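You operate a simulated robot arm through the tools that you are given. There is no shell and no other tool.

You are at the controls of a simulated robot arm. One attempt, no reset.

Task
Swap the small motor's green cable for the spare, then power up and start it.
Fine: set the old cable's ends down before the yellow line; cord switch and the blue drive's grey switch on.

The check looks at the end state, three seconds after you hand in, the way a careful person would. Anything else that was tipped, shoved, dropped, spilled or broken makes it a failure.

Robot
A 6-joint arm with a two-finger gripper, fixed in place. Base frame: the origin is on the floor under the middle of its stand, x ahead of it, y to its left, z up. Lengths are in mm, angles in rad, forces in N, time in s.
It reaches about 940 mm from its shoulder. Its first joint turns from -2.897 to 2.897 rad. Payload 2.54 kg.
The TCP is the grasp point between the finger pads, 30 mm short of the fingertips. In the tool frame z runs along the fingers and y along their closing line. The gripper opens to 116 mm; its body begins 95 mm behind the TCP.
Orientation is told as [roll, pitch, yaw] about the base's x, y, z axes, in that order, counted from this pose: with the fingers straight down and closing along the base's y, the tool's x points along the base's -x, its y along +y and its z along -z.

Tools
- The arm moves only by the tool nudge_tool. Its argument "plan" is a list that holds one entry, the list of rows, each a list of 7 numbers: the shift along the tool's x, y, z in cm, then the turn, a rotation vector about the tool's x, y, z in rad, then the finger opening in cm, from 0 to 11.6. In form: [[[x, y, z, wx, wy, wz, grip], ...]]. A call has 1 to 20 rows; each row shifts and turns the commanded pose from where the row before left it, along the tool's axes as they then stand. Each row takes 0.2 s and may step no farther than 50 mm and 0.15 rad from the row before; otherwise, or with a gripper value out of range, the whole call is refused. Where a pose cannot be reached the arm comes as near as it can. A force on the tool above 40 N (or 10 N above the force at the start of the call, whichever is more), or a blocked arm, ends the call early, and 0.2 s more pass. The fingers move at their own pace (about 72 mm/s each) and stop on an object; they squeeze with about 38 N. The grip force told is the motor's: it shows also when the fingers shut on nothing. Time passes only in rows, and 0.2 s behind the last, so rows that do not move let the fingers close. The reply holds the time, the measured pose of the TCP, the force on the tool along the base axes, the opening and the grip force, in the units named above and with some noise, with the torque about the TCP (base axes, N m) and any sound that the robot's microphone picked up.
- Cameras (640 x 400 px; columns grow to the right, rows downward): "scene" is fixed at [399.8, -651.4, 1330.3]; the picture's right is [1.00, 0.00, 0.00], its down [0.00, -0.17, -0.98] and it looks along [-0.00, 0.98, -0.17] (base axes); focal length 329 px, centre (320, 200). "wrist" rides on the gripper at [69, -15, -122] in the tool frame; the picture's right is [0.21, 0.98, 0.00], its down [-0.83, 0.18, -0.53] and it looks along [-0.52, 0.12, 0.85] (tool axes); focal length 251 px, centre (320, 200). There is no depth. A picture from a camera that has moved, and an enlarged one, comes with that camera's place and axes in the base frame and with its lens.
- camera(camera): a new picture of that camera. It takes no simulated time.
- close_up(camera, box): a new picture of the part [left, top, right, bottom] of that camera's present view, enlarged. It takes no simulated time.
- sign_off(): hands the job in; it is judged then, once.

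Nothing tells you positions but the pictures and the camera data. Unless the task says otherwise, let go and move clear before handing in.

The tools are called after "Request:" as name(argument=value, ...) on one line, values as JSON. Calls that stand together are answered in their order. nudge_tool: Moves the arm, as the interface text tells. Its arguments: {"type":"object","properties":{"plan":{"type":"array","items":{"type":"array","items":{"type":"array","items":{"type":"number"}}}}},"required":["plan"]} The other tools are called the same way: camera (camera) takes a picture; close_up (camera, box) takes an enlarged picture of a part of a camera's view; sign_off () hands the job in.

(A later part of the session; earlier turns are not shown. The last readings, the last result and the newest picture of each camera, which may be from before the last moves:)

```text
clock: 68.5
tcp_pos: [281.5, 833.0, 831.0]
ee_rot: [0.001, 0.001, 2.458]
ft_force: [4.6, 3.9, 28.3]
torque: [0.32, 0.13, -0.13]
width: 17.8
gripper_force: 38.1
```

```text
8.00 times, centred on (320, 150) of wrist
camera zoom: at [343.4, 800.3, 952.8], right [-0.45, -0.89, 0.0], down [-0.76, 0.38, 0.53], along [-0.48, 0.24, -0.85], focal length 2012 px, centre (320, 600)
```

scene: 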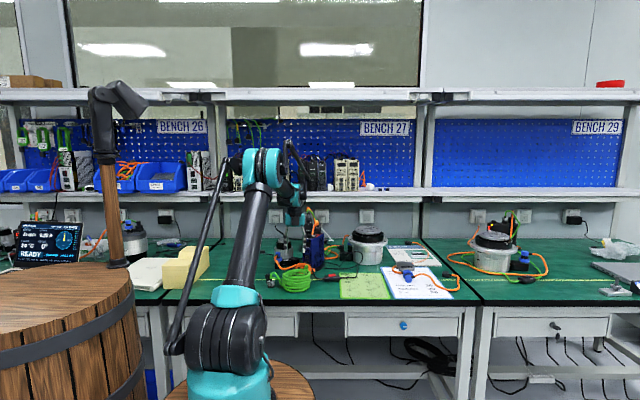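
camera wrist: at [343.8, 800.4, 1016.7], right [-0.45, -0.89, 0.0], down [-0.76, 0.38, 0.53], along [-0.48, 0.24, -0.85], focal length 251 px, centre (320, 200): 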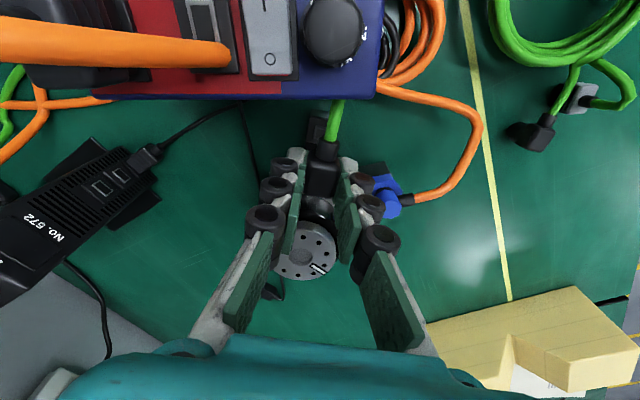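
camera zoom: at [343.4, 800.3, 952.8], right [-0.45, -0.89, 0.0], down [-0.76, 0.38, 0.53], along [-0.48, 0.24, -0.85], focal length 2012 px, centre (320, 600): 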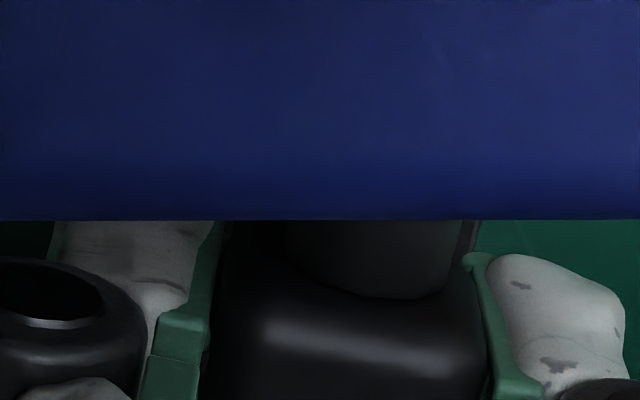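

Body height and position match the old plug's seated pose to about a millimetre. Releasing.

Request:
nudge_tool(plan=[[[0, 0, 0, 0, 0, 0, 1.9], [0, 0, 0, 0, 0, 0, 2.6], [0, 0, 0, 0, 0, 0, 3.6], [0, 0, 0, 0, 0, 0, 4.2], [0, 0, 0, 0, 0, 0, 4.2]]])

Request:
close_up(camera="scene", box=[286, 244, 306, 260])

```text
clock: 69.8
tcp_pos: [280.8, 833.3, 829.9]
ee_rot: [0.002, 0.0, 2.458]
ft_force: [0.3, 0.1, 0.2]
torque: [0.01, 0.03, -0.02]
width: 42.1
gripper_force: 0.2
```

```text
16.00 times, centred on (296, 252) of scene
camera zoom: at [399.8, -651.4, 1330.3], right [1.0, 0.0, 0.0], down [0.0, -0.17, -0.98], along [0.0, 0.98, -0.17], focal length 5270 px, centre (704, -632)
```

zoom: 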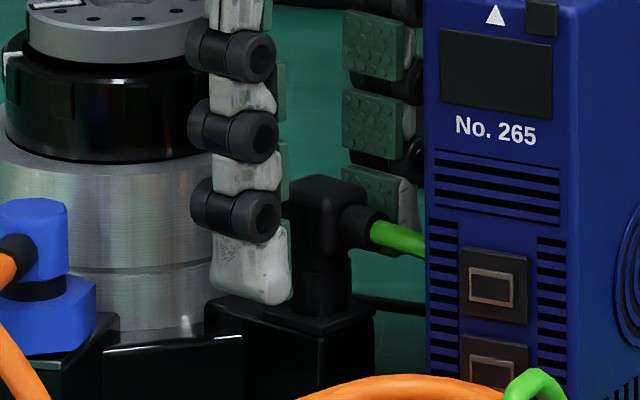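

The plug stays upright in the socket at the same height as the old one. I'll rise and inspect from above.

Request:
nudge_tool(plan=[[[0, 0, -1.0, 0, 0, 0, 4.2], [0, 0, -3.0, 0, 0, 0, 5.0], [0, 0, -4.0, 0, 0, 0, 6.0], [0, 0, -3.0, 0, 0, 0, 6.0], [0, 0, 0, 0, 0, 0, 6.0]]])

Request:
camera(camera="wrist")

Request:
close_up(camera="wrist", box=[290, 90, 360, 140])

Request:
close_up(camera="scene", box=[284, 240, 308, 255])

```text
clock: 71.0
tcp_pos: [279.8, 829.3, 940.8]
ee_rot: [0.002, -0.001, 2.459]
ft_force: [0.3, 1.0, 0.2]
torque: [0.0, -0.01, 0.03]
width: 60.0
gripper_force: 0.1
```

```text
taken
camera wrist: at [342.2, 797.4, 1063.2], right [-0.45, -0.89, 0.0], down [-0.76, 0.38, 0.53], along [-0.48, 0.24, -0.85], focal length 251 px, centre (320, 200)
```

wrist: 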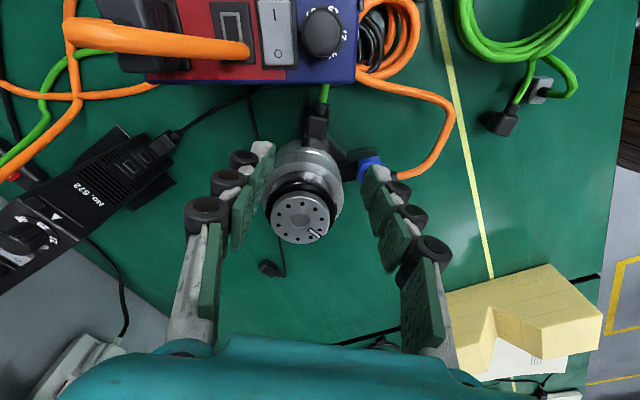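

```text
8.00 times, centred on (325, 115) of wrist
camera zoom: at [342.2, 797.4, 1063.2], right [-0.45, -0.89, 0.0], down [-0.76, 0.38, 0.53], along [-0.48, 0.24, -0.85], focal length 2012 px, centre (280, 880)
```

zoom: 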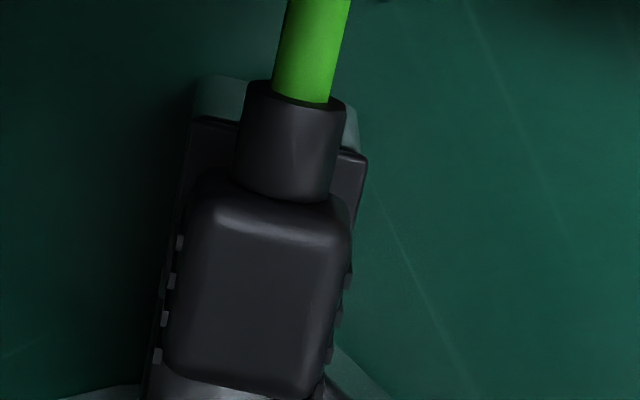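

```text
16.00 times, centred on (296, 248) of scene
camera zoom: at [399.8, -651.4, 1330.3], right [1.0, 0.0, 0.0], down [0.0, -0.17, -0.98], along [0.0, 0.98, -0.17], focal length 5270 px, centre (704, -560)
```

zoom: 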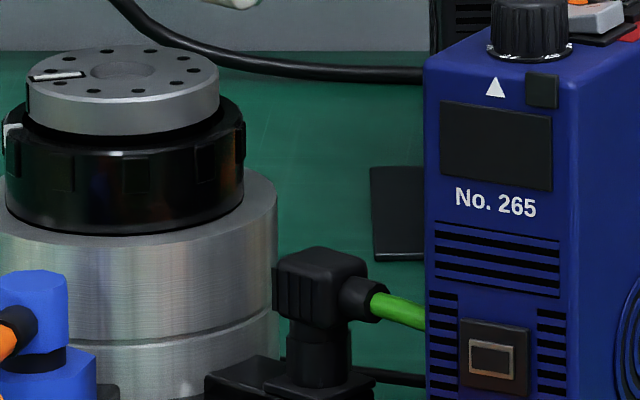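

The new plug sits exactly where the old one was. Next is the spare's grey plug, which I estimate at (341, 692). I'll go back, yaw to about 93° and look.

Request:
nudge_tool(plan=[[[0, 0, -2.0, 0, 0, 0, 6.0], [2.25, 3.72, 0, 0, 0, 0, 6.0], [2.25, 3.72, 0, 0, 0, 0, 6.0], [2.25, 3.72, 0, 0, 0, 0, 6.0], [0, 0, 0, 0, 0, 0.1398, 6.0], [0, 0, 0, 0, 0, 0.1398, 6.0], [0, 0, 0, 0, 0, 0.1398, 6.0], [0, 0, 0, 0, 0, 0.1398, 6.0], [0, 0, 0, 0, 0, 0.1398, 6.0], [0, 0, 0, 0, 0, 0.1398, 6.0], [0.6, -3.93, 0, 0, 0, 0, 6.0], [0.6, -3.93, 0, 0, 0, 0, 6.0], [0, 0, 4.0, 0, 0, 0, 6.0], [0, 0, 4.0, 0, 0, 0, 6.0], [0, 0, 0, 0, 0, 0, 6.0]]])

Request:
camera(camera="wrist")

Request:
close_up(camera="wrist", box=[260, 90, 380, 180])

Request:
close_up(camera="scene", box=[260, 230, 350, 295])

```text
clock: 74.2
tcp_pos: [341.6, 695.8, 877.1]
ee_rot: [0.0, 0.002, 1.622]
ft_force: [0.1, -0.1, 0.0]
torque: [0.01, -0.02, -0.02]
width: 60.0
gripper_force: 0.0
```

```text
taken
camera wrist: at [359.6, 626.5, 1000.5], right [-0.96, -0.26, 0.0], down [-0.22, 0.82, 0.53], along [-0.14, 0.51, -0.85], focal length 251 px, centre (320, 200)
```

wrist: 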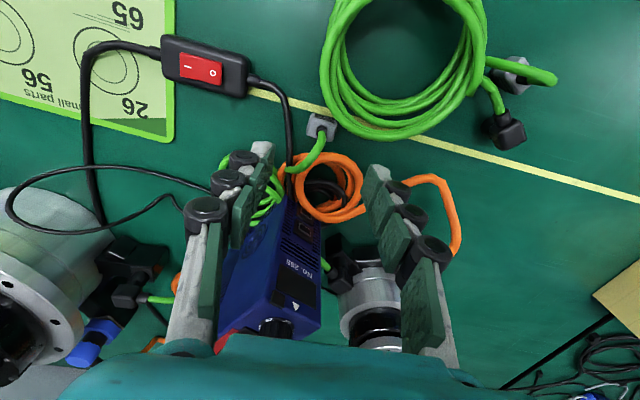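

```text
4.44 times, centred on (320, 135) of wrist
camera zoom: at [359.6, 626.5, 1000.5], right [-0.96, -0.26, 0.0], down [-0.22, 0.82, 0.53], along [-0.14, 0.51, -0.85], focal length 1118 px, centre (320, 489)
```

zoom: 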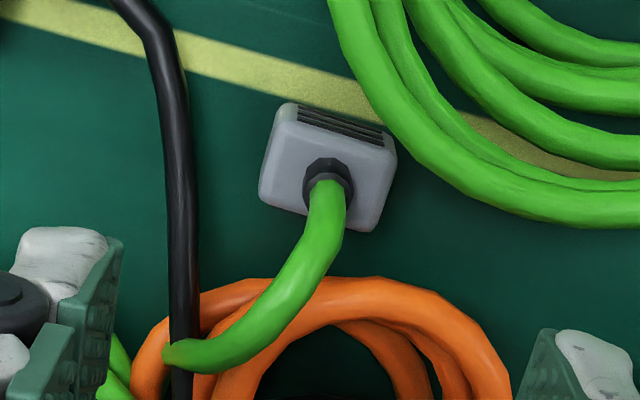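

```text
6.15 times, centred on (305, 262) of scene
camera zoom: at [399.8, -651.4, 1330.3], right [1.0, 0.0, 0.0], down [0.0, -0.17, -0.98], along [0.0, 0.98, -0.17], focal length 2027 px, centre (412, -185)
```

zoom: 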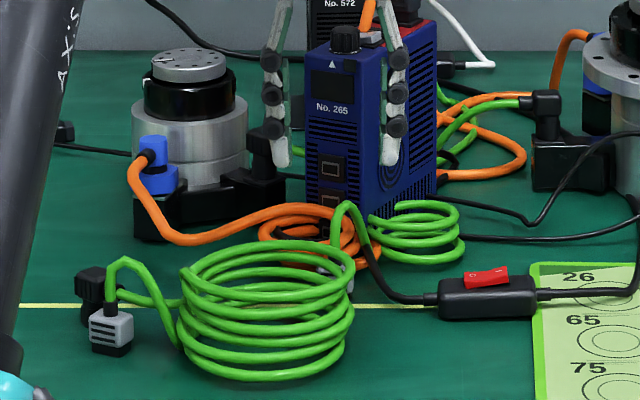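

The spare grey plug is standing free, with its ridged side facing front like the installed one was. Adjusting yaw by -0.085 rad and descending part-way with a narrow opening to stay clear of the black cord.

Request:
nudge_tool(plan=[[[0, 0, 0, 0, 0, 0.085, 4.5], [0, 0, 2.5, 0, 0, 0, 3.6], [0, 0, 2.5, 0, 0, 0, 3.4], [0, 0, 1.2, 0, 0, 0, 3.4], [0, 0, 0, 0, 0, 0, 3.4]]])

Request:
close_up(camera="wrist", box=[260, 110, 380, 200])

Request:
close_up(camera="scene", box=[290, 250, 330, 280])

```text
clock: 75.3
tcp_pos: [340.8, 695.3, 815.2]
ee_rot: [-0.001, 0.001, 1.536]
ft_force: [0.7, 0.8, 0.4]
torque: [0.0, -0.01, -0.02]
width: 33.8
gripper_force: 0.1
```

```text
4.44 times, centred on (320, 155) of wrist
camera zoom: at [352.8, 625.5, 937.9], right [-0.98, -0.18, 0.0], down [-0.15, 0.83, 0.53], along [-0.1, 0.52, -0.85], focal length 1118 px, centre (320, 400)
```

zoom: 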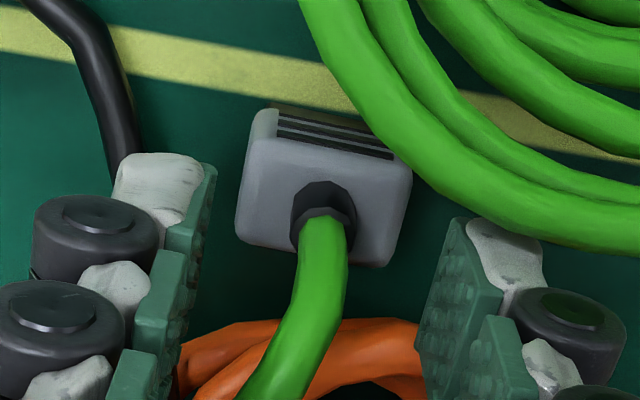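

```text
13.33 times, centred on (310, 265) of scene
camera zoom: at [399.8, -651.4, 1330.3], right [1.0, 0.0, 0.0], down [0.0, -0.17, -0.98], along [0.0, 0.98, -0.17], focal length 4391 px, centre (453, -667)
```

zoom: 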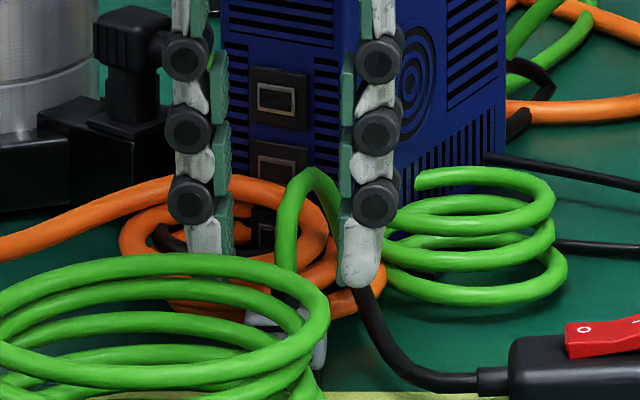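

Nearly centred. A 1.2 mm shift, then down to grasp height.

Request:
nudge_tool(plan=[[[-0.12, 0.03, 0, 0, 0, 0.02, 3.4], [0, 0, 1.5, 0, 0, 0, 3.4], [0, 0, 1.2, 0, 0, 0, 3.2], [0, 0, 0, 0, 0, 0, 3.2]]])

Request:
close_up(camera="wrist", box=[260, 120, 380, 210])

Request:
close_up(camera="scene", box=[295, 255, 331, 282])

```text
clock: 76.3
tcp_pos: [338.8, 695.8, 788.0]
ee_rot: [0.001, 0.001, 1.516]
ft_force: [0.1, -0.3, -0.8]
torque: [0.02, -0.02, 0.01]
width: 31.9
gripper_force: 0.1
```

```text
4.44 times, centred on (320, 165) of wrist
camera zoom: at [350.2, 626.0, 910.7], right [-0.99, -0.16, 0.0], down [-0.14, 0.84, 0.53], along [-0.09, 0.53, -0.85], focal length 1118 px, centre (320, 356)
```

zoom: 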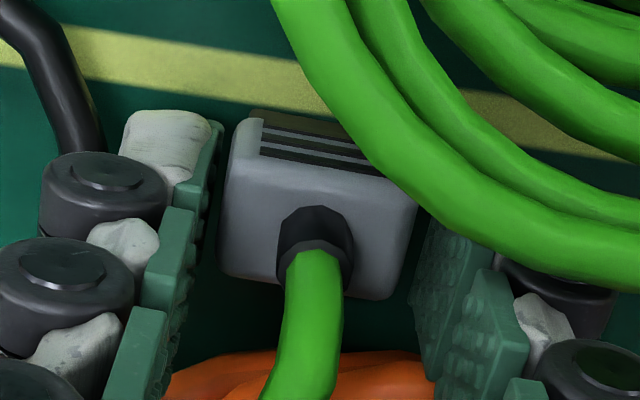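

```text
14.81 times, centred on (313, 268) of scene
camera zoom: at [399.8, -651.4, 1330.3], right [1.0, 0.0, 0.0], down [0.0, -0.17, -0.98], along [0.0, 0.98, -0.17], focal length 4879 px, centre (424, -815)
```

zoom: 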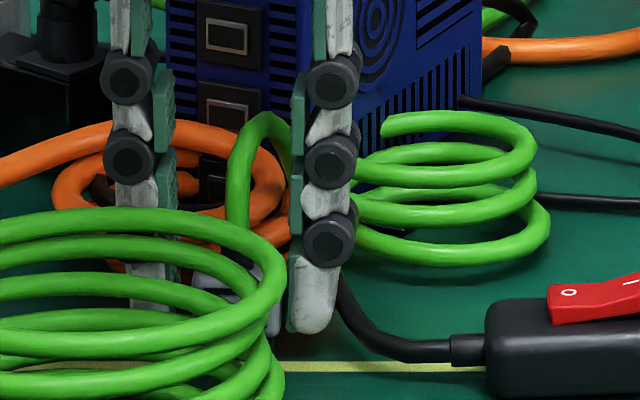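

Request:
nudge_tool(plan=[[[0, 0, 0.35, 0, 0, 0, 3.2], [0, 0, 0, 0, 0, 0, 2.7], [0, 0, 0, 0, 0, 0, 1.4], [0, 0, 0, 0, 0, 0, 1.0], [0, 0, 0, 0, 0, 0, 1.0]]])

Request:
close_up(camera="wrist", box=[260, 120, 380, 210])

```text
clock: 77.5
tcp_pos: [339.8, 696.7, 783.0]
ee_rot: [0.0, 0.001, 1.517]
ft_force: [-0.3, -0.3, -0.6]
torque: [0.02, 0.03, -0.02]
width: 24.4
gripper_force: 38.1
```

```text
4.44 times, centred on (320, 165) of wrist
camera zoom: at [350.1, 626.6, 906.6], right [-0.99, -0.16, 0.0], down [-0.14, 0.84, 0.53], along [-0.09, 0.53, -0.85], focal length 1118 px, centre (320, 356)
```

zoom: 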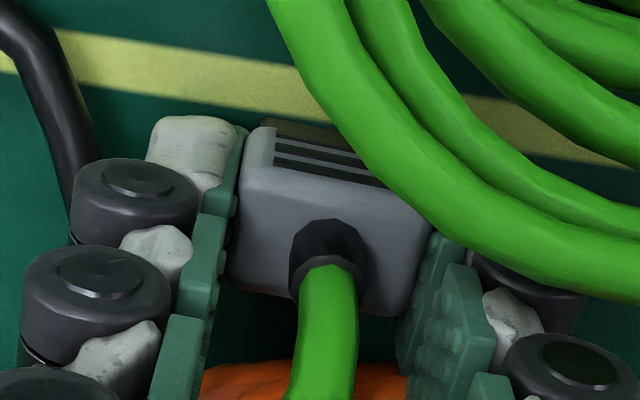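

Held at 24.4 mm with the same in-hand position as the old one had. Lifting, rotating to the drive's yaw, and approaching above the knob.

Request:
nudge_tool(plan=[[[0, 0, -1.5, 0, 0, 0, 1.0], [0, 0, -4.5, 0, 0, 0, 1.0], [0, 0, -4.5, 0, 0, 0, 1.0], [0, 0, -4.5, 0, 0, 0, 1.0], [0, 0, -3.9, 0, 0, 0, 1.0], [0, 0, 0, 0, 0, 0.132, 1.0], [0, 0, 0, 0, 0, 0.132, 1.0], [0, 0, 0, 0, 0, 0.132, 1.0], [-3.74, 1.28, 0, 0, 0, 0, 1.0], [-3.74, 1.28, 0, 0, 0, 0, 1.0], [-3.73, 1.27, 0, 0, 0, 0, 1.0], [0, 0, 0, 0, 0, 0, 1.0], [0, 0, 0, 0, 0, 0, 1.0]]])

Request:
camera(camera="wrist")

Request:
close_up(camera="wrist", box=[250, 110, 390, 210])

Request:
close_up(camera="scene", box=[290, 205, 346, 245])

```text
clock: 80.3
tcp_pos: [356.6, 814.0, 975.1]
ee_rot: [-0.001, 0.002, 1.119]
ft_force: [0.4, -0.4, 0.3]
torque: [-0.03, 0.0, -0.01]
width: 24.3
gripper_force: 38.3
```

```text
taken
camera wrist: at [339.4, 745.9, 1097.6], right [-0.97, 0.23, 0.0], down [0.2, 0.82, 0.53], along [0.12, 0.52, -0.85], focal length 251 px, centre (320, 200)
```

wrist: 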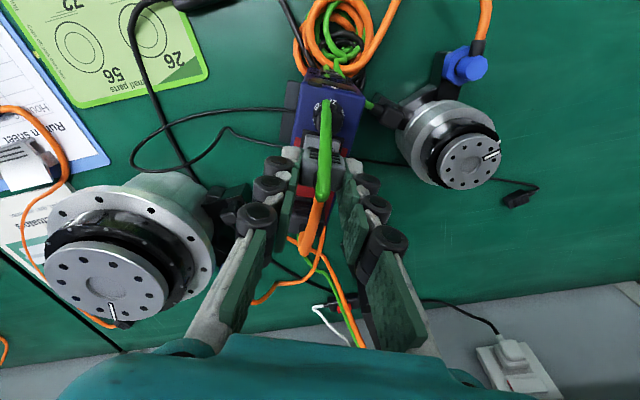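

```text
4.00 times, centred on (320, 160) of wrist
camera zoom: at [339.4, 745.9, 1097.6], right [-0.97, 0.23, 0.0], down [0.2, 0.82, 0.53], along [0.12, 0.52, -0.85], focal length 1006 px, centre (320, 360)
```

zoom: 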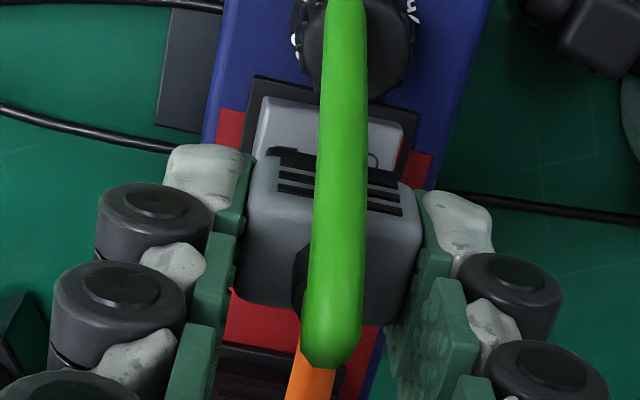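

```text
10.00 times, centred on (318, 225) of scene
camera zoom: at [399.8, -651.4, 1330.3], right [1.0, 0.0, 0.0], down [0.0, -0.17, -0.98], along [0.0, 0.98, -0.17], focal length 3294 px, centre (340, -50)
```

zoom: 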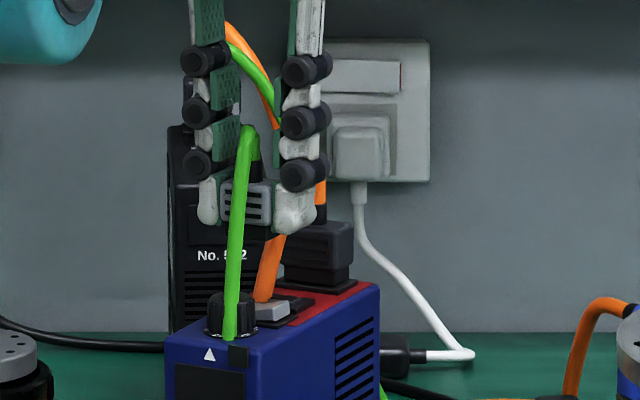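

Request:
nudge_tool(plan=[[[-1.0, 0.07, 1.2, 0, 0, 0, 1.0], [-1.0, 0.06, 0.9, 0, 0, 0, 1.0], [-0.92, 0.06, 0.4, 0, 0, 0, 1.0], [0, 0, 0, 0, 0, 0, 1.0], [0, 0, 0, 0, 0, 0, 1.0]]])

Request:
close_up(camera="wrist", box=[250, 110, 390, 210])

Request:
close_up(camera="scene", box=[304, 215, 336, 239])

```text
clock: 81.5
tcp_pos: [367.3, 841.3, 948.2]
ee_rot: [0.0, 0.001, 1.122]
ft_force: [0.4, -0.3, 0.5]
torque: [-0.02, -0.03, 0.01]
width: 24.1
gripper_force: 38.5
```

```text
4.00 times, centred on (320, 160) of wrist
camera zoom: at [350.3, 772.2, 1071.6], right [-0.97, 0.23, 0.0], down [0.2, 0.82, 0.53], along [0.12, 0.52, -0.85], focal length 1006 px, centre (320, 360)
```

zoom: 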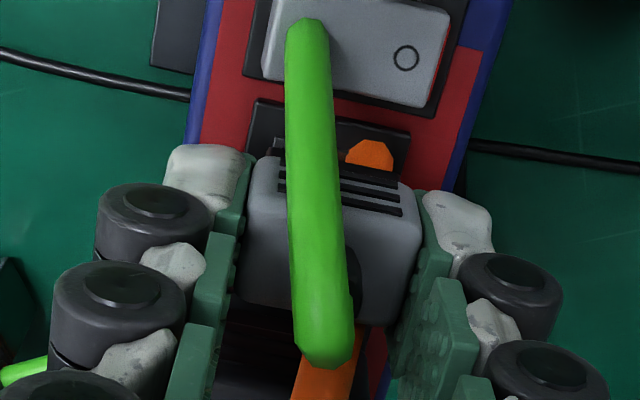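

```text
16.00 times, centred on (320, 227) of scene
camera zoom: at [399.8, -651.4, 1330.3], right [1.0, 0.0, 0.0], down [0.0, -0.17, -0.98], along [0.0, 0.98, -0.17], focal length 5270 px, centre (320, -232)
```

zoom: 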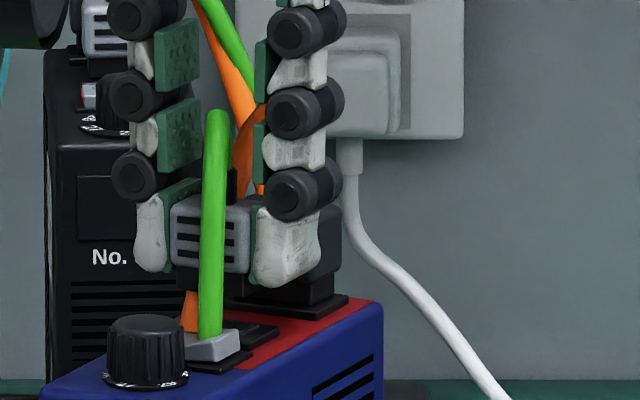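

Aligned over the socket. Going down a few millimetres and comparing with the picture taken when the old plug was just pulled.

Request:
nudge_tool(plan=[[[0, 0, 0.2, 0, 0, 0, 1.0], [0, 0, 0, 0, 0, 0, 1.0], [0, 0, 0, 0, 0, 0, 1.0]]])

Request:
close_up(camera="wrist", box=[240, 130, 400, 230])

Request:
close_up(camera="scene", box=[300, 215, 332, 240])

Request:
close_up(camera="wrist", box=[290, 125, 350, 165])

```text
clock: 82.3
tcp_pos: [367.9, 841.7, 946.9]
ee_rot: [0.001, 0.003, 1.121]
ft_force: [0.0, -0.4, -0.2]
torque: [0.01, -0.05, 0.02]
width: 24.2
gripper_force: 38.3
```

```text
4.00 times, centred on (320, 180) of wrist
camera zoom: at [350.3, 772.9, 1070.0], right [-0.97, 0.23, 0.0], down [0.2, 0.82, 0.53], along [0.12, 0.52, -0.85], focal length 1006 px, centre (320, 280)
```

zoom: 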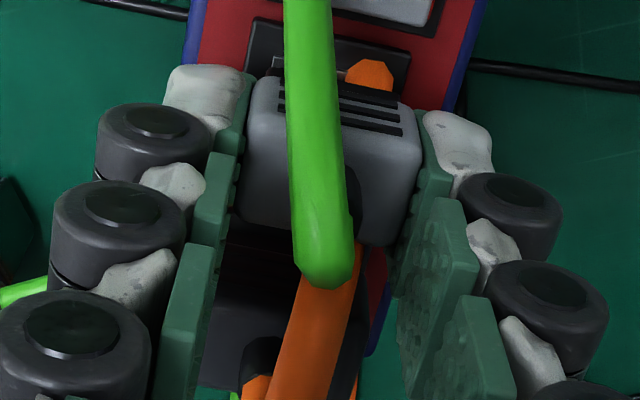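

```text
16.00 times, centred on (316, 228) of scene
camera zoom: at [399.8, -651.4, 1330.3], right [1.0, 0.0, 0.0], down [0.0, -0.17, -0.98], along [0.0, 0.98, -0.17], focal length 5270 px, centre (384, -240)
```

zoom: 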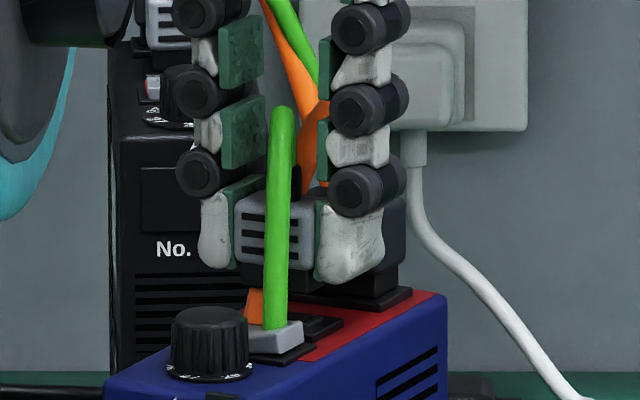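

```text
10.00 times, centred on (320, 145) of wrist
camera zoom: at [350.3, 772.9, 1070.0], right [-0.97, 0.23, 0.0], down [0.2, 0.82, 0.53], along [0.12, 0.52, -0.85], focal length 2514 px, centre (320, 750)
```

zoom: 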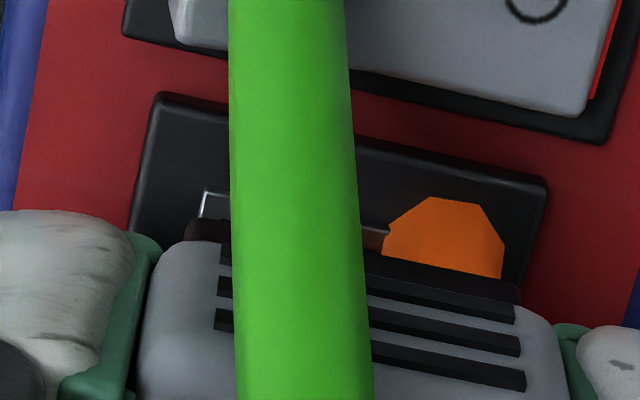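

The alignment matches the old plug's position to within about half a millimetre. Lowering in small steps.

Request:
nudge_tool(plan=[[[0, 0, 0.3, 0, 0, 0, 1.0], [0, 0, 0.2, 0, 0, 0, 1.0], [0, 0, 0, 0, 0, 0, 1.0]]])

Request:
close_up(camera="scene", box=[304, 218, 328, 236])

Request:
close_up(camera="wrist", box=[290, 125, 350, 165])

```text
clock: 83.2
tcp_pos: [366.6, 841.1, 942.2]
ee_rot: [0.0, 0.001, 1.121]
ft_force: [-0.4, 0.9, -0.5]
torque: [0.02, -0.01, -0.01]
width: 24.2
gripper_force: 37.7
```

```text
16.00 times, centred on (316, 227) of scene
camera zoom: at [399.8, -651.4, 1330.3], right [1.0, 0.0, 0.0], down [0.0, -0.17, -0.98], along [0.0, 0.98, -0.17], focal length 5270 px, centre (384, -232)
```

zoom: 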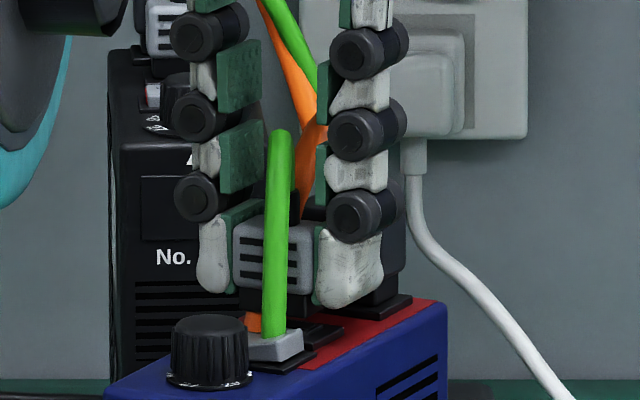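

```text
10.00 times, centred on (320, 145) of wrist
camera zoom: at [349.8, 772.7, 1065.1], right [-0.97, 0.23, 0.0], down [0.2, 0.82, 0.53], along [0.12, 0.52, -0.85], focal length 2514 px, centre (320, 750)
```

zoom: 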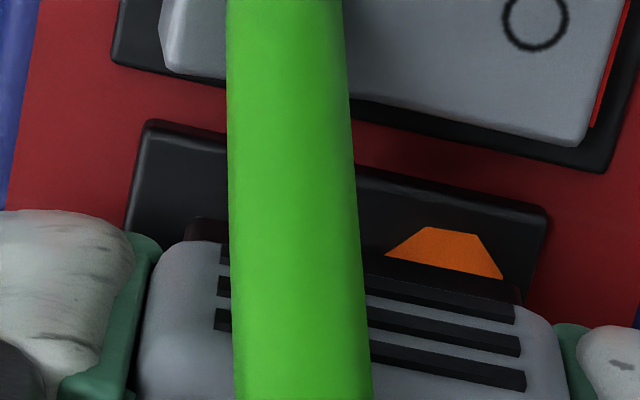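

Request:
nudge_tool(plan=[[[0, -0.05, 0.2, 0, 0, 0, 1.0], [0, 0, 0, 0, 0, 0, 1.0]]])

Request:
nudge_tool(plan=[[[0, 0, 0.15, 0, 0, 0, 1.0], [0, 0, 0, 0, 0, 0, 1.0]]])

Request:
close_up(camera="wrist", box=[290, 125, 350, 165])

Request:
close_up(camera="scene", box=[304, 218, 328, 236])

```text
clock: 83.8
tcp_pos: [367.1, 841.3, 940.3]
ee_rot: [0.0, 0.0, 1.12]
ft_force: [0.3, -0.5, -0.3]
torque: [-0.01, -0.03, 0.02]
width: 24.4
gripper_force: 37.9
```

```text
clock: 84.3
tcp_pos: [366.3, 841.4, 938.8]
ee_rot: [0.0, 0.001, 1.12]
ft_force: [-0.3, 0.2, -0.2]
torque: [0.03, -0.04, -0.01]
width: 24.3
gripper_force: 37.8
```

```text
10.00 times, centred on (320, 145) of wrist
camera zoom: at [349.6, 772.3, 1061.9], right [-0.97, 0.23, 0.0], down [0.2, 0.82, 0.53], along [0.12, 0.52, -0.85], focal length 2514 px, centre (320, 750)
```

zoom: 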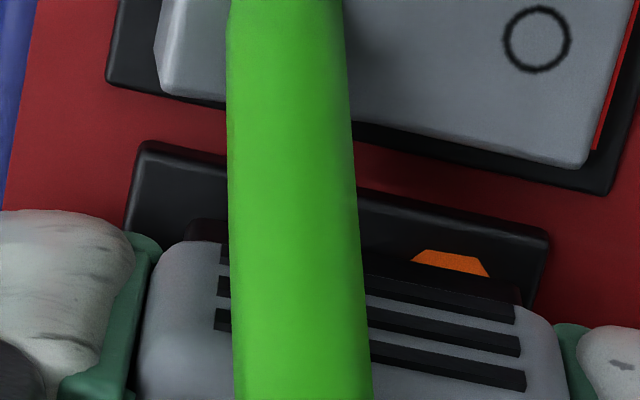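

```text
16.00 times, centred on (316, 227) of scene
camera zoom: at [399.8, -651.4, 1330.3], right [1.0, 0.0, 0.0], down [0.0, -0.17, -0.98], along [0.0, 0.98, -0.17], focal length 5270 px, centre (384, -232)
```

zoom: 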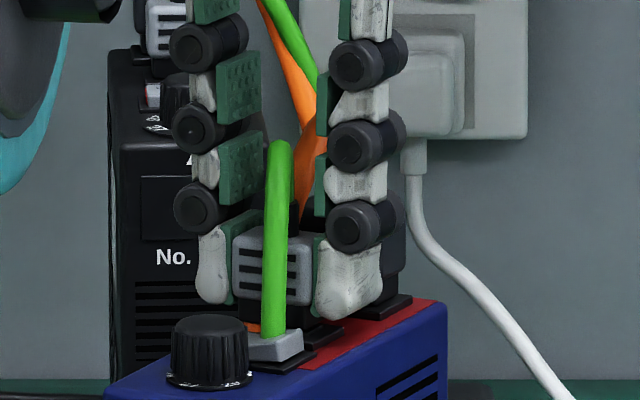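

Relative offsets match the old in-socket picture. Continuing down to seat.

Request:
nudge_tool(plan=[[[0, 0, 0.15, 0, 0, 0, 1.0], [0, 0, 0, 0, 0, 0, 1.0]]])

Request:
nudge_tool(plan=[[[0, 0, 0.15, 0, 0, 0, 1.0], [0, 0, 0, 0, 0, 0, 1.0]]])

Request:
close_up(camera="wrist", box=[290, 125, 350, 165])

Request:
close_up(camera="scene", box=[304, 218, 328, 236])

```text
clock: 85.0
tcp_pos: [367.9, 840.2, 938.8]
ee_rot: [0.001, 0.001, 1.119]
ft_force: [-1.1, 0.0, 1.2]
torque: [0.01, -0.03, 0.01]
width: 24.5
gripper_force: 38.1
```

```text
clock: 85.5
tcp_pos: [365.8, 841.0, 936.9]
ee_rot: [0.0, 0.001, 1.12]
ft_force: [2.2, 3.9, 7.8]
torque: [0.1, -0.06, 0.0]
width: 24.5
gripper_force: 38.1
```

```text
10.00 times, centred on (320, 145) of wrist
camera zoom: at [349.4, 771.7, 1059.4], right [-0.97, 0.23, 0.0], down [0.2, 0.82, 0.53], along [0.12, 0.52, -0.85], focal length 2514 px, centre (320, 750)
```

zoom: 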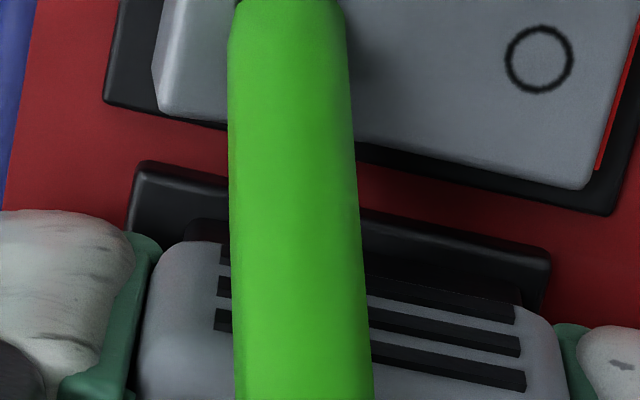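

```text
16.00 times, centred on (316, 227) of scene
camera zoom: at [399.8, -651.4, 1330.3], right [1.0, 0.0, 0.0], down [0.0, -0.17, -0.98], along [0.0, 0.98, -0.17], focal length 5270 px, centre (384, -232)
```

zoom: 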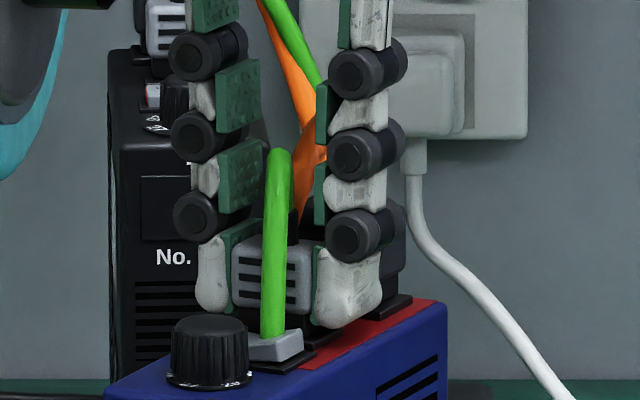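

At seated height with light contact. Pressing slightly more.

Request:
nudge_tool(plan=[[[0, 0, 0.1, 0, 0, 0, 1.0], [0, 0, 0, 0, 0, 0, 1.0]]])

Request:
close_up(camera="scene", box=[304, 218, 328, 236])

```text
clock: 86.2
tcp_pos: [366.5, 840.3, 935.5]
ee_rot: [-0.001, 0.002, 1.12]
ft_force: [6.4, 10.2, 27.6]
torque: [0.2, -0.12, 0.02]
width: 24.6
gripper_force: 37.5
```

```text
16.00 times, centred on (316, 227) of scene
camera zoom: at [399.8, -651.4, 1330.3], right [1.0, 0.0, 0.0], down [0.0, -0.17, -0.98], along [0.0, 0.98, -0.17], focal length 5270 px, centre (384, -232)
```

zoom: 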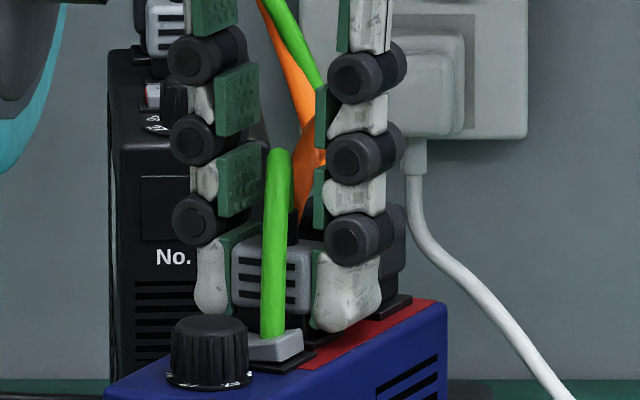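

Seated firmly. Releasing.

Request:
nudge_tool(plan=[[[0, 0, 0, 0, 0, 0, 2.6], [0, 0, 0, 0, 0, 0, 3.4], [0, 0, 0, 0, 0, 0, 4.2], [0, 0, 0, 0, 0, 0, 5.0], [0, 0, 0, 0, 0, 0, 5.0]]])

Request:
close_up(camera="scene", box=[302, 220, 330, 240])

Request:
close_up(camera="wrist", box=[240, 130, 400, 230])

```text
clock: 87.3
tcp_pos: [366.4, 840.6, 934.4]
ee_rot: [0.001, 0.002, 1.12]
ft_force: [-0.9, 0.4, 0.8]
torque: [0.0, -0.03, -0.02]
width: 50.1
gripper_force: 0.1
```

```text
16.00 times, centred on (316, 230) of scene
camera zoom: at [399.8, -651.4, 1330.3], right [1.0, 0.0, 0.0], down [0.0, -0.17, -0.98], along [0.0, 0.98, -0.17], focal length 5270 px, centre (384, -280)
```

zoom: 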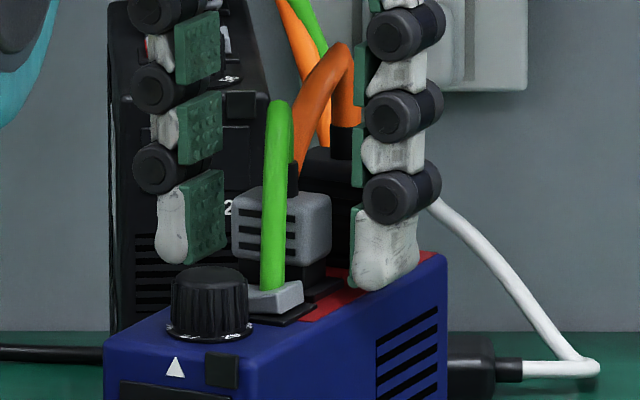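

```text
4.00 times, centred on (320, 180) of wrist
camera zoom: at [348.9, 771.8, 1057.5], right [-0.97, 0.23, 0.0], down [0.2, 0.82, 0.53], along [0.12, 0.52, -0.85], focal length 1006 px, centre (320, 280)
```

zoom: 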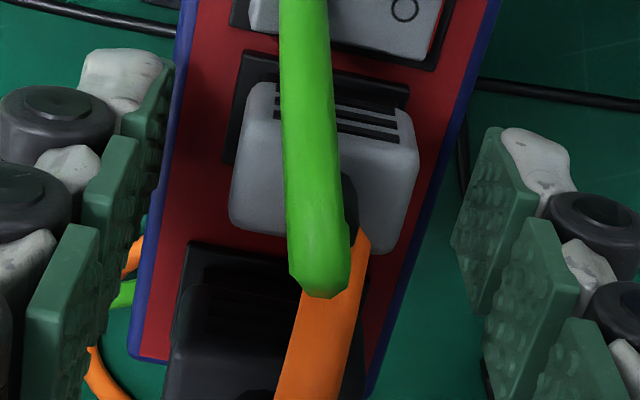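

The plug remains in the socket. Rising carefully (fingers are open around it) and rechecking its position.

Request:
nudge_tool(plan=[[[0, 0, -0.8, 0, 0, 0, 5.0], [1.0, 0, -1.6, 0, 0, 0, 5.0], [2.0, 0, -2.0, 0, 0, 0, 5.0], [2.5, 0, -2.0, 0, 0, 0, 5.0], [2.0, 0, -1.0, 0, 0, 0, 5.0], [0, 0, 0, 0, 0, 0, 5.0]]])

Request:
camera(camera="wrist")

Request:
close_up(camera="scene", box=[302, 222, 326, 242])

Request:
close_up(camera="wrist", box=[270, 120, 370, 220])

```text
clock: 88.8
tcp_pos: [332.4, 774.0, 1009.0]
ee_rot: [0.0, 0.002, 1.12]
ft_force: [-0.3, -0.3, 0.3]
torque: [0.0, 0.02, 0.0]
width: 49.8
gripper_force: 0.0
```

```text
taken
camera wrist: at [316.2, 705.6, 1132.2], right [-0.97, 0.23, 0.0], down [0.2, 0.82, 0.53], along [0.12, 0.52, -0.85], focal length 251 px, centre (320, 200)
```

wrist: 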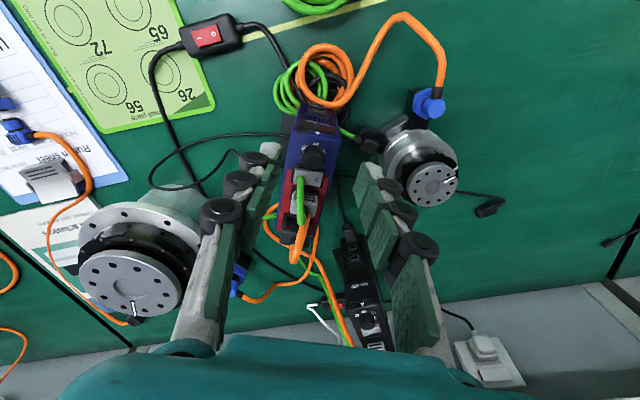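

```text
16.00 times, centred on (314, 232) of scene
camera zoom: at [399.8, -651.4, 1330.3], right [1.0, 0.0, 0.0], down [0.0, -0.17, -0.98], along [0.0, 0.98, -0.17], focal length 5270 px, centre (416, -312)
```

zoom: 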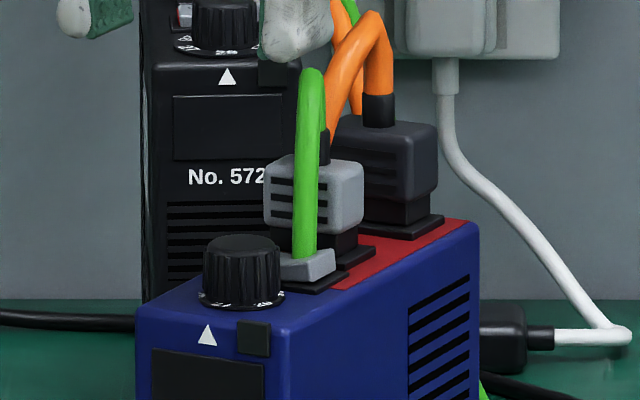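

```text
4.00 times, centred on (320, 170) of wrist
camera zoom: at [316.2, 705.6, 1132.2], right [-0.97, 0.23, 0.0], down [0.2, 0.82, 0.53], along [0.12, 0.52, -0.85], focal length 1006 px, centre (320, 320)
```

zoom: 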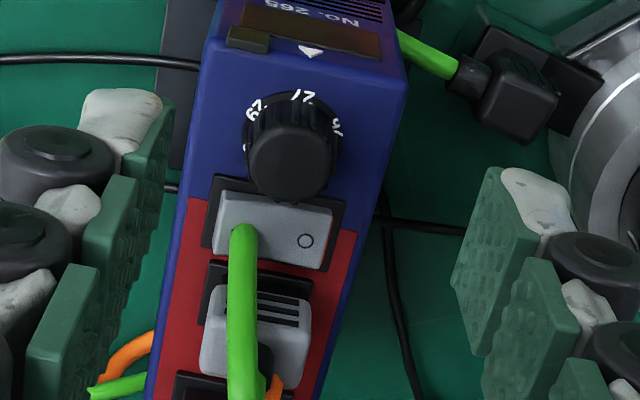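

Both new plugs match the old positions within about a millimetre. Next is the cord switch: its "I" side is near (456, 669, 780). I'll go there with closed fingers at yaw 0.

Request:
nudge_tool(plan=[[[0, 0, 0, 0, 0, 0.14, 3.0], [0, 0, 0, 0, 0, 0.14, 1.0], [0, 0, 0, 0, 0, 0.14, 0.0], [0, 0, 0, 0, 0, 0.14, 0.0], [0, 0, 0, 0, 0, 0.14, 0.0], [0, 0, 0, 0, 0, 0.14, 0.0], [0, 0, 0, 0, 0, 0.14, 0.0], [0, 0, 0, 0, 0, 0.14, 0.0], [-3.24, -2.61, 0, 0, 0, 0, 0.0], [-3.24, -2.61, 0, 0, 0, 0, 0.0], [-3.24, -2.61, 0, 0, 0, 0, 0.0], [-3.24, -2.61, 0, 0, 0, 0, 0.0], [0, 0, 4.0, 0, 0, 0, 0.0], [0, 0, 4.0, 0, 0, 0, 0.0], [0, 0, 4.0, 0, 0, 0, 0.0], [0, 0, 3.0, 0, 0, 0, 0.0], [0, 0, 0, 0, 0, 0, 0.0]]])

Request:
camera(camera="wrist")

Request:
close_up(camera="wrist", box=[260, 80, 380, 200])

Request:
close_up(camera="scene", box=[310, 230, 370, 290])

```text
clock: 92.3
tcp_pos: [462.0, 667.5, 859.2]
ee_rot: [-0.001, 0.001, -0.001]
ft_force: [-0.2, 0.4, 0.2]
torque: [0.02, 0.02, 0.03]
width: 0.1
gripper_force: 29.1
```

```text
taken
camera wrist: at [391.7, 652.6, 981.7], right [-0.21, 0.98, 0.0], down [0.83, 0.18, 0.53], along [0.52, 0.11, -0.85], focal length 251 px, centre (320, 200)
```

wrist: 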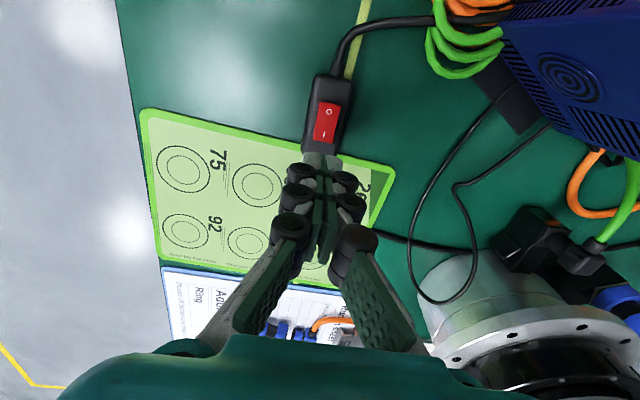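

```text
3.33 times, centred on (320, 140) of wrist
camera zoom: at [391.7, 652.6, 981.7], right [-0.21, 0.98, 0.0], down [0.83, 0.18, 0.53], along [0.52, 0.11, -0.85], focal length 838 px, centre (320, 400)
```

zoom: 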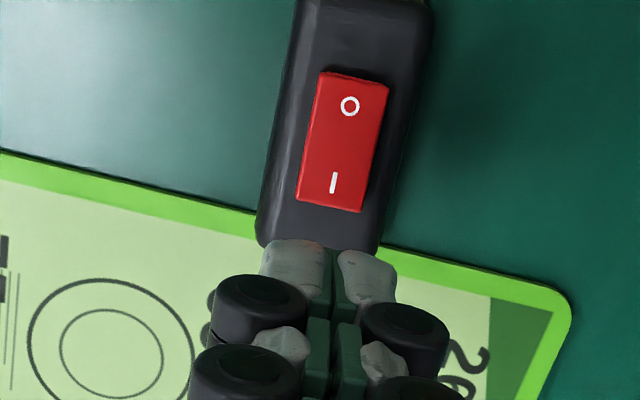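

```text
6.67 times, centred on (340, 260) of scene
camera zoom: at [399.8, -651.4, 1330.3], right [1.0, 0.0, 0.0], down [0.0, -0.17, -0.98], along [0.0, 0.98, -0.17], focal length 2196 px, centre (187, -200)
```

zoom: 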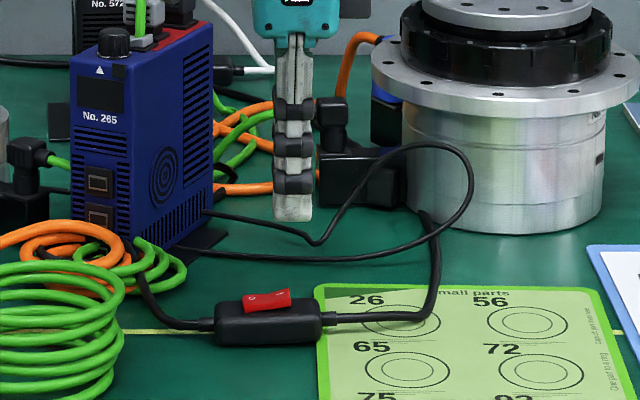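

The I mark is at about (454, 669.5). I'll shift to press on the outer part of the I side and descend in small steps.

Request:
nudge_tool(plan=[[[0.35, 0.2, 1.5, 0, 0, 0, 0.0], [0, 0, 1.5, 0, 0, 0, 0.0], [0, 0, 0.5, 0, 0, 0, 0.0], [0, 0, 0, 0, 0, 0, 0.0]]])

Request:
close_up(camera="scene", box=[318, 256, 350, 284])

Request:
close_up(camera="wrist", box=[270, 100, 370, 200])

```text
clock: 93.3
tcp_pos: [459.3, 670.7, 824.5]
ee_rot: [-0.002, 0.001, -0.001]
ft_force: [-0.2, 0.8, 0.3]
torque: [-0.02, 0.01, -0.01]
width: 0.1
gripper_force: 28.8
```

```text
14.29 times, centred on (334, 270) of scene
camera zoom: at [399.8, -651.4, 1330.3], right [1.0, 0.0, 0.0], down [0.0, -0.17, -0.98], along [0.0, 0.98, -0.17], focal length 4705 px, centre (120, -800)
```

zoom: 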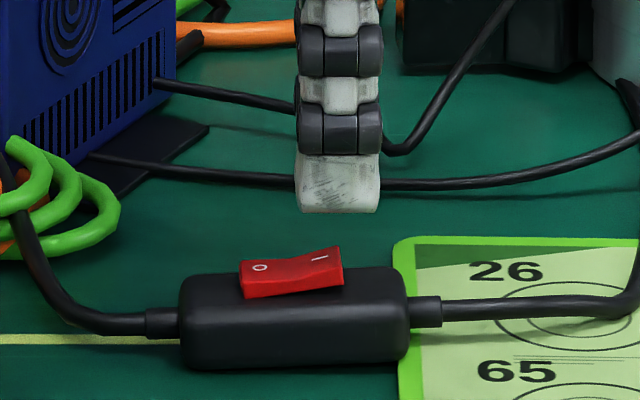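

```text
4.00 times, centred on (320, 150) of wrist
camera zoom: at [389.6, 655.5, 946.8], right [-0.21, 0.98, 0.0], down [0.83, 0.18, 0.53], along [0.52, 0.11, -0.85], focal length 1006 px, centre (320, 400)
```

zoom: 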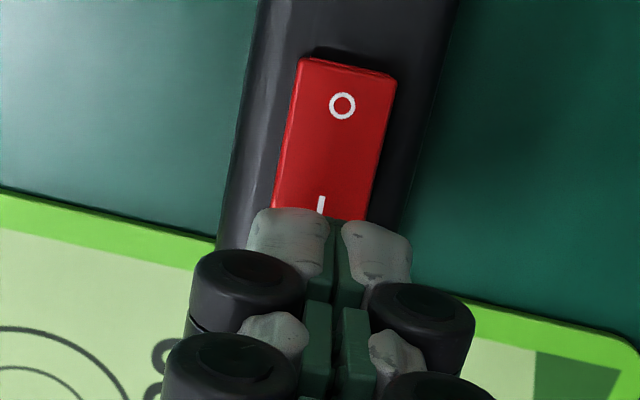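

Request:
nudge_tool(plan=[[[-0.3, 0, 0.6, 0, 0, 0, 0.0], [0, 0, 0.6, 0, 0, 0, 0.0], [0, 0, 0, 0, 0, 0, 0.0]]])

Request:
nudge_tool(plan=[[[0, 0, 0.3, 0, 0, 0, 0.0], [0, 0, 0, 0, 0, 0, 0.0]]])

Request:
close_up(camera="scene", box=[318, 256, 350, 284])

```text
clock: 94.2
tcp_pos: [462.1, 669.8, 811.9]
ee_rot: [-0.004, -0.002, 0.0]
ft_force: [0.5, 0.3, 0.1]
torque: [-0.01, -0.01, -0.03]
width: 0.0
gripper_force: 28.8
```

```text
clock: 94.8
tcp_pos: [461.8, 670.6, 809.6]
ee_rot: [-0.001, -0.001, 0.0]
ft_force: [-0.5, 0.7, 0.2]
torque: [0.02, 0.03, 0.01]
width: 0.0
gripper_force: 28.9
```

```text
14.29 times, centred on (334, 270) of scene
camera zoom: at [399.8, -651.4, 1330.3], right [1.0, 0.0, 0.0], down [0.0, -0.17, -0.98], along [0.0, 0.98, -0.17], focal length 4705 px, centre (120, -800)
```

zoom: 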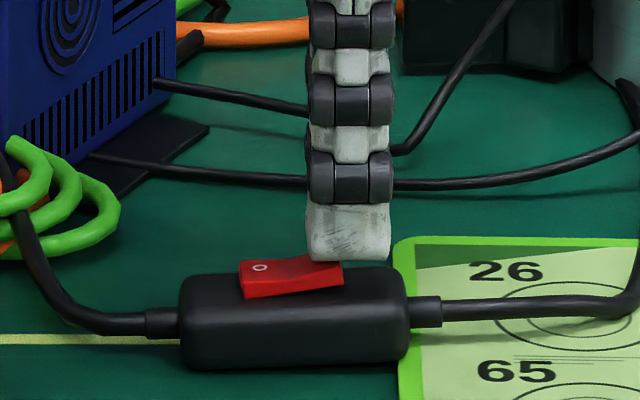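

Request:
nudge_tool(plan=[[[0, 0, 0.2, 0, 0, 0, 0.0], [0, 0, 0.2, 0, 0, 0, 0.0], [0, 0, 0, 0, 0, 0, 0.0]]])

Request:
close_up(camera="scene", box=[318, 256, 350, 284])

```text
clock: 95.5
tcp_pos: [464.6, 671.2, 806.3]
ee_rot: [-0.002, 0.002, 0.0]
ft_force: [-0.9, 0.8, 6.1]
torque: [0.03, 0.07, -0.01]
width: 6.0
gripper_force: 28.4
```

```text
14.29 times, centred on (334, 270) of scene
camera zoom: at [399.8, -651.4, 1330.3], right [1.0, 0.0, 0.0], down [0.0, -0.17, -0.98], along [0.0, 0.98, -0.17], focal length 4705 px, centre (120, -800)
```

zoom: 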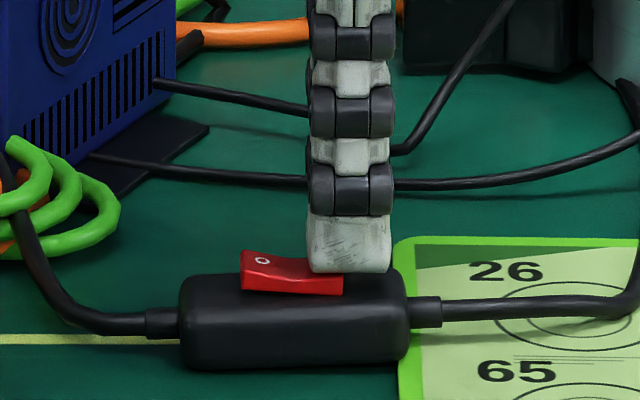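

The rocker has tipped to I. Lifting off to check.

Request:
nudge_tool(plan=[[[0, 0, -1.0, 0, 0, 0, 0.0], [0, 0, -3.0, 0, 0, 0, 0.0], [0, 0, -4.0, 0, 0, 0, 0.0], [0, 0, -4.0, 0, 0, 0, 0.0], [0, 0, 0, 0, 0, 0, 0.0]]])

Request:
close_up(camera="scene", box=[318, 256, 350, 284])

Request:
close_up(camera="scene", box=[296, 220, 336, 262])

Request:
camera(camera="wrist")

```text
clock: 96.8
tcp_pos: [462.3, 671.4, 927.6]
ee_rot: [-0.001, 0.0, -0.001]
ft_force: [0.2, 0.3, 0.3]
torque: [0.01, 0.04, 0.01]
width: 0.1
gripper_force: 29.2
```

```text
14.29 times, centred on (334, 270) of scene
camera zoom: at [399.8, -651.4, 1330.3], right [1.0, 0.0, 0.0], down [0.0, -0.17, -0.98], along [0.0, 0.98, -0.17], focal length 4705 px, centre (120, -800)
```

zoom: 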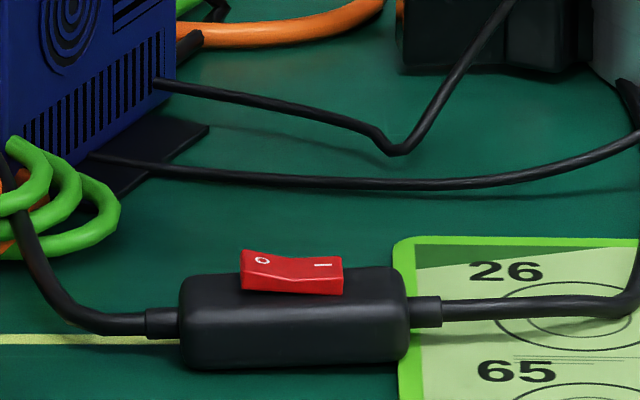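

```text
9.52 times, centred on (316, 241) of scene
camera zoom: at [399.8, -651.4, 1330.3], right [1.0, 0.0, 0.0], down [0.0, -0.17, -0.98], along [0.0, 0.98, -0.17], focal length 3137 px, centre (358, -190)
```

zoom: 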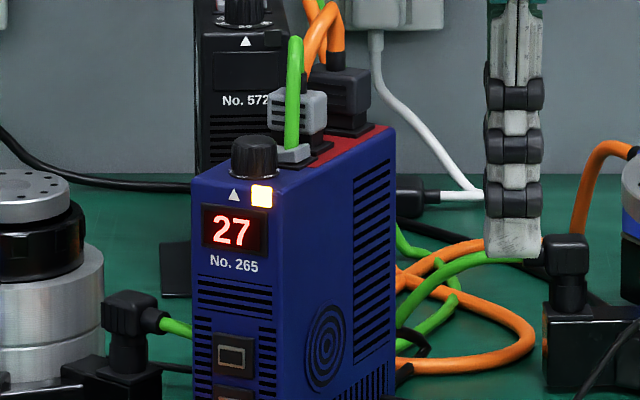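

```text
taken
camera wrist: at [392.9, 655.6, 1050.9], right [-0.21, 0.98, 0.0], down [0.83, 0.18, 0.53], along [0.52, 0.11, -0.85], focal length 251 px, centre (320, 200)
```

wrist: 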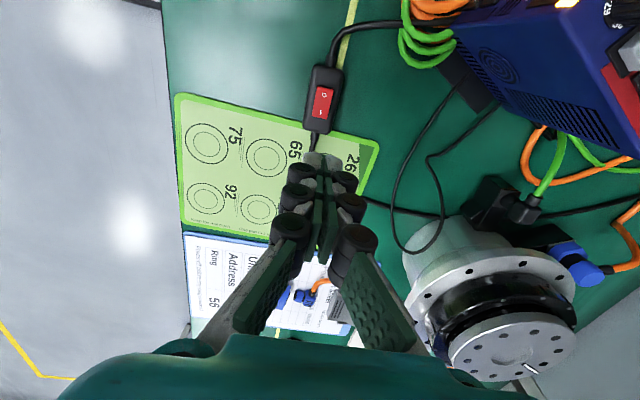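

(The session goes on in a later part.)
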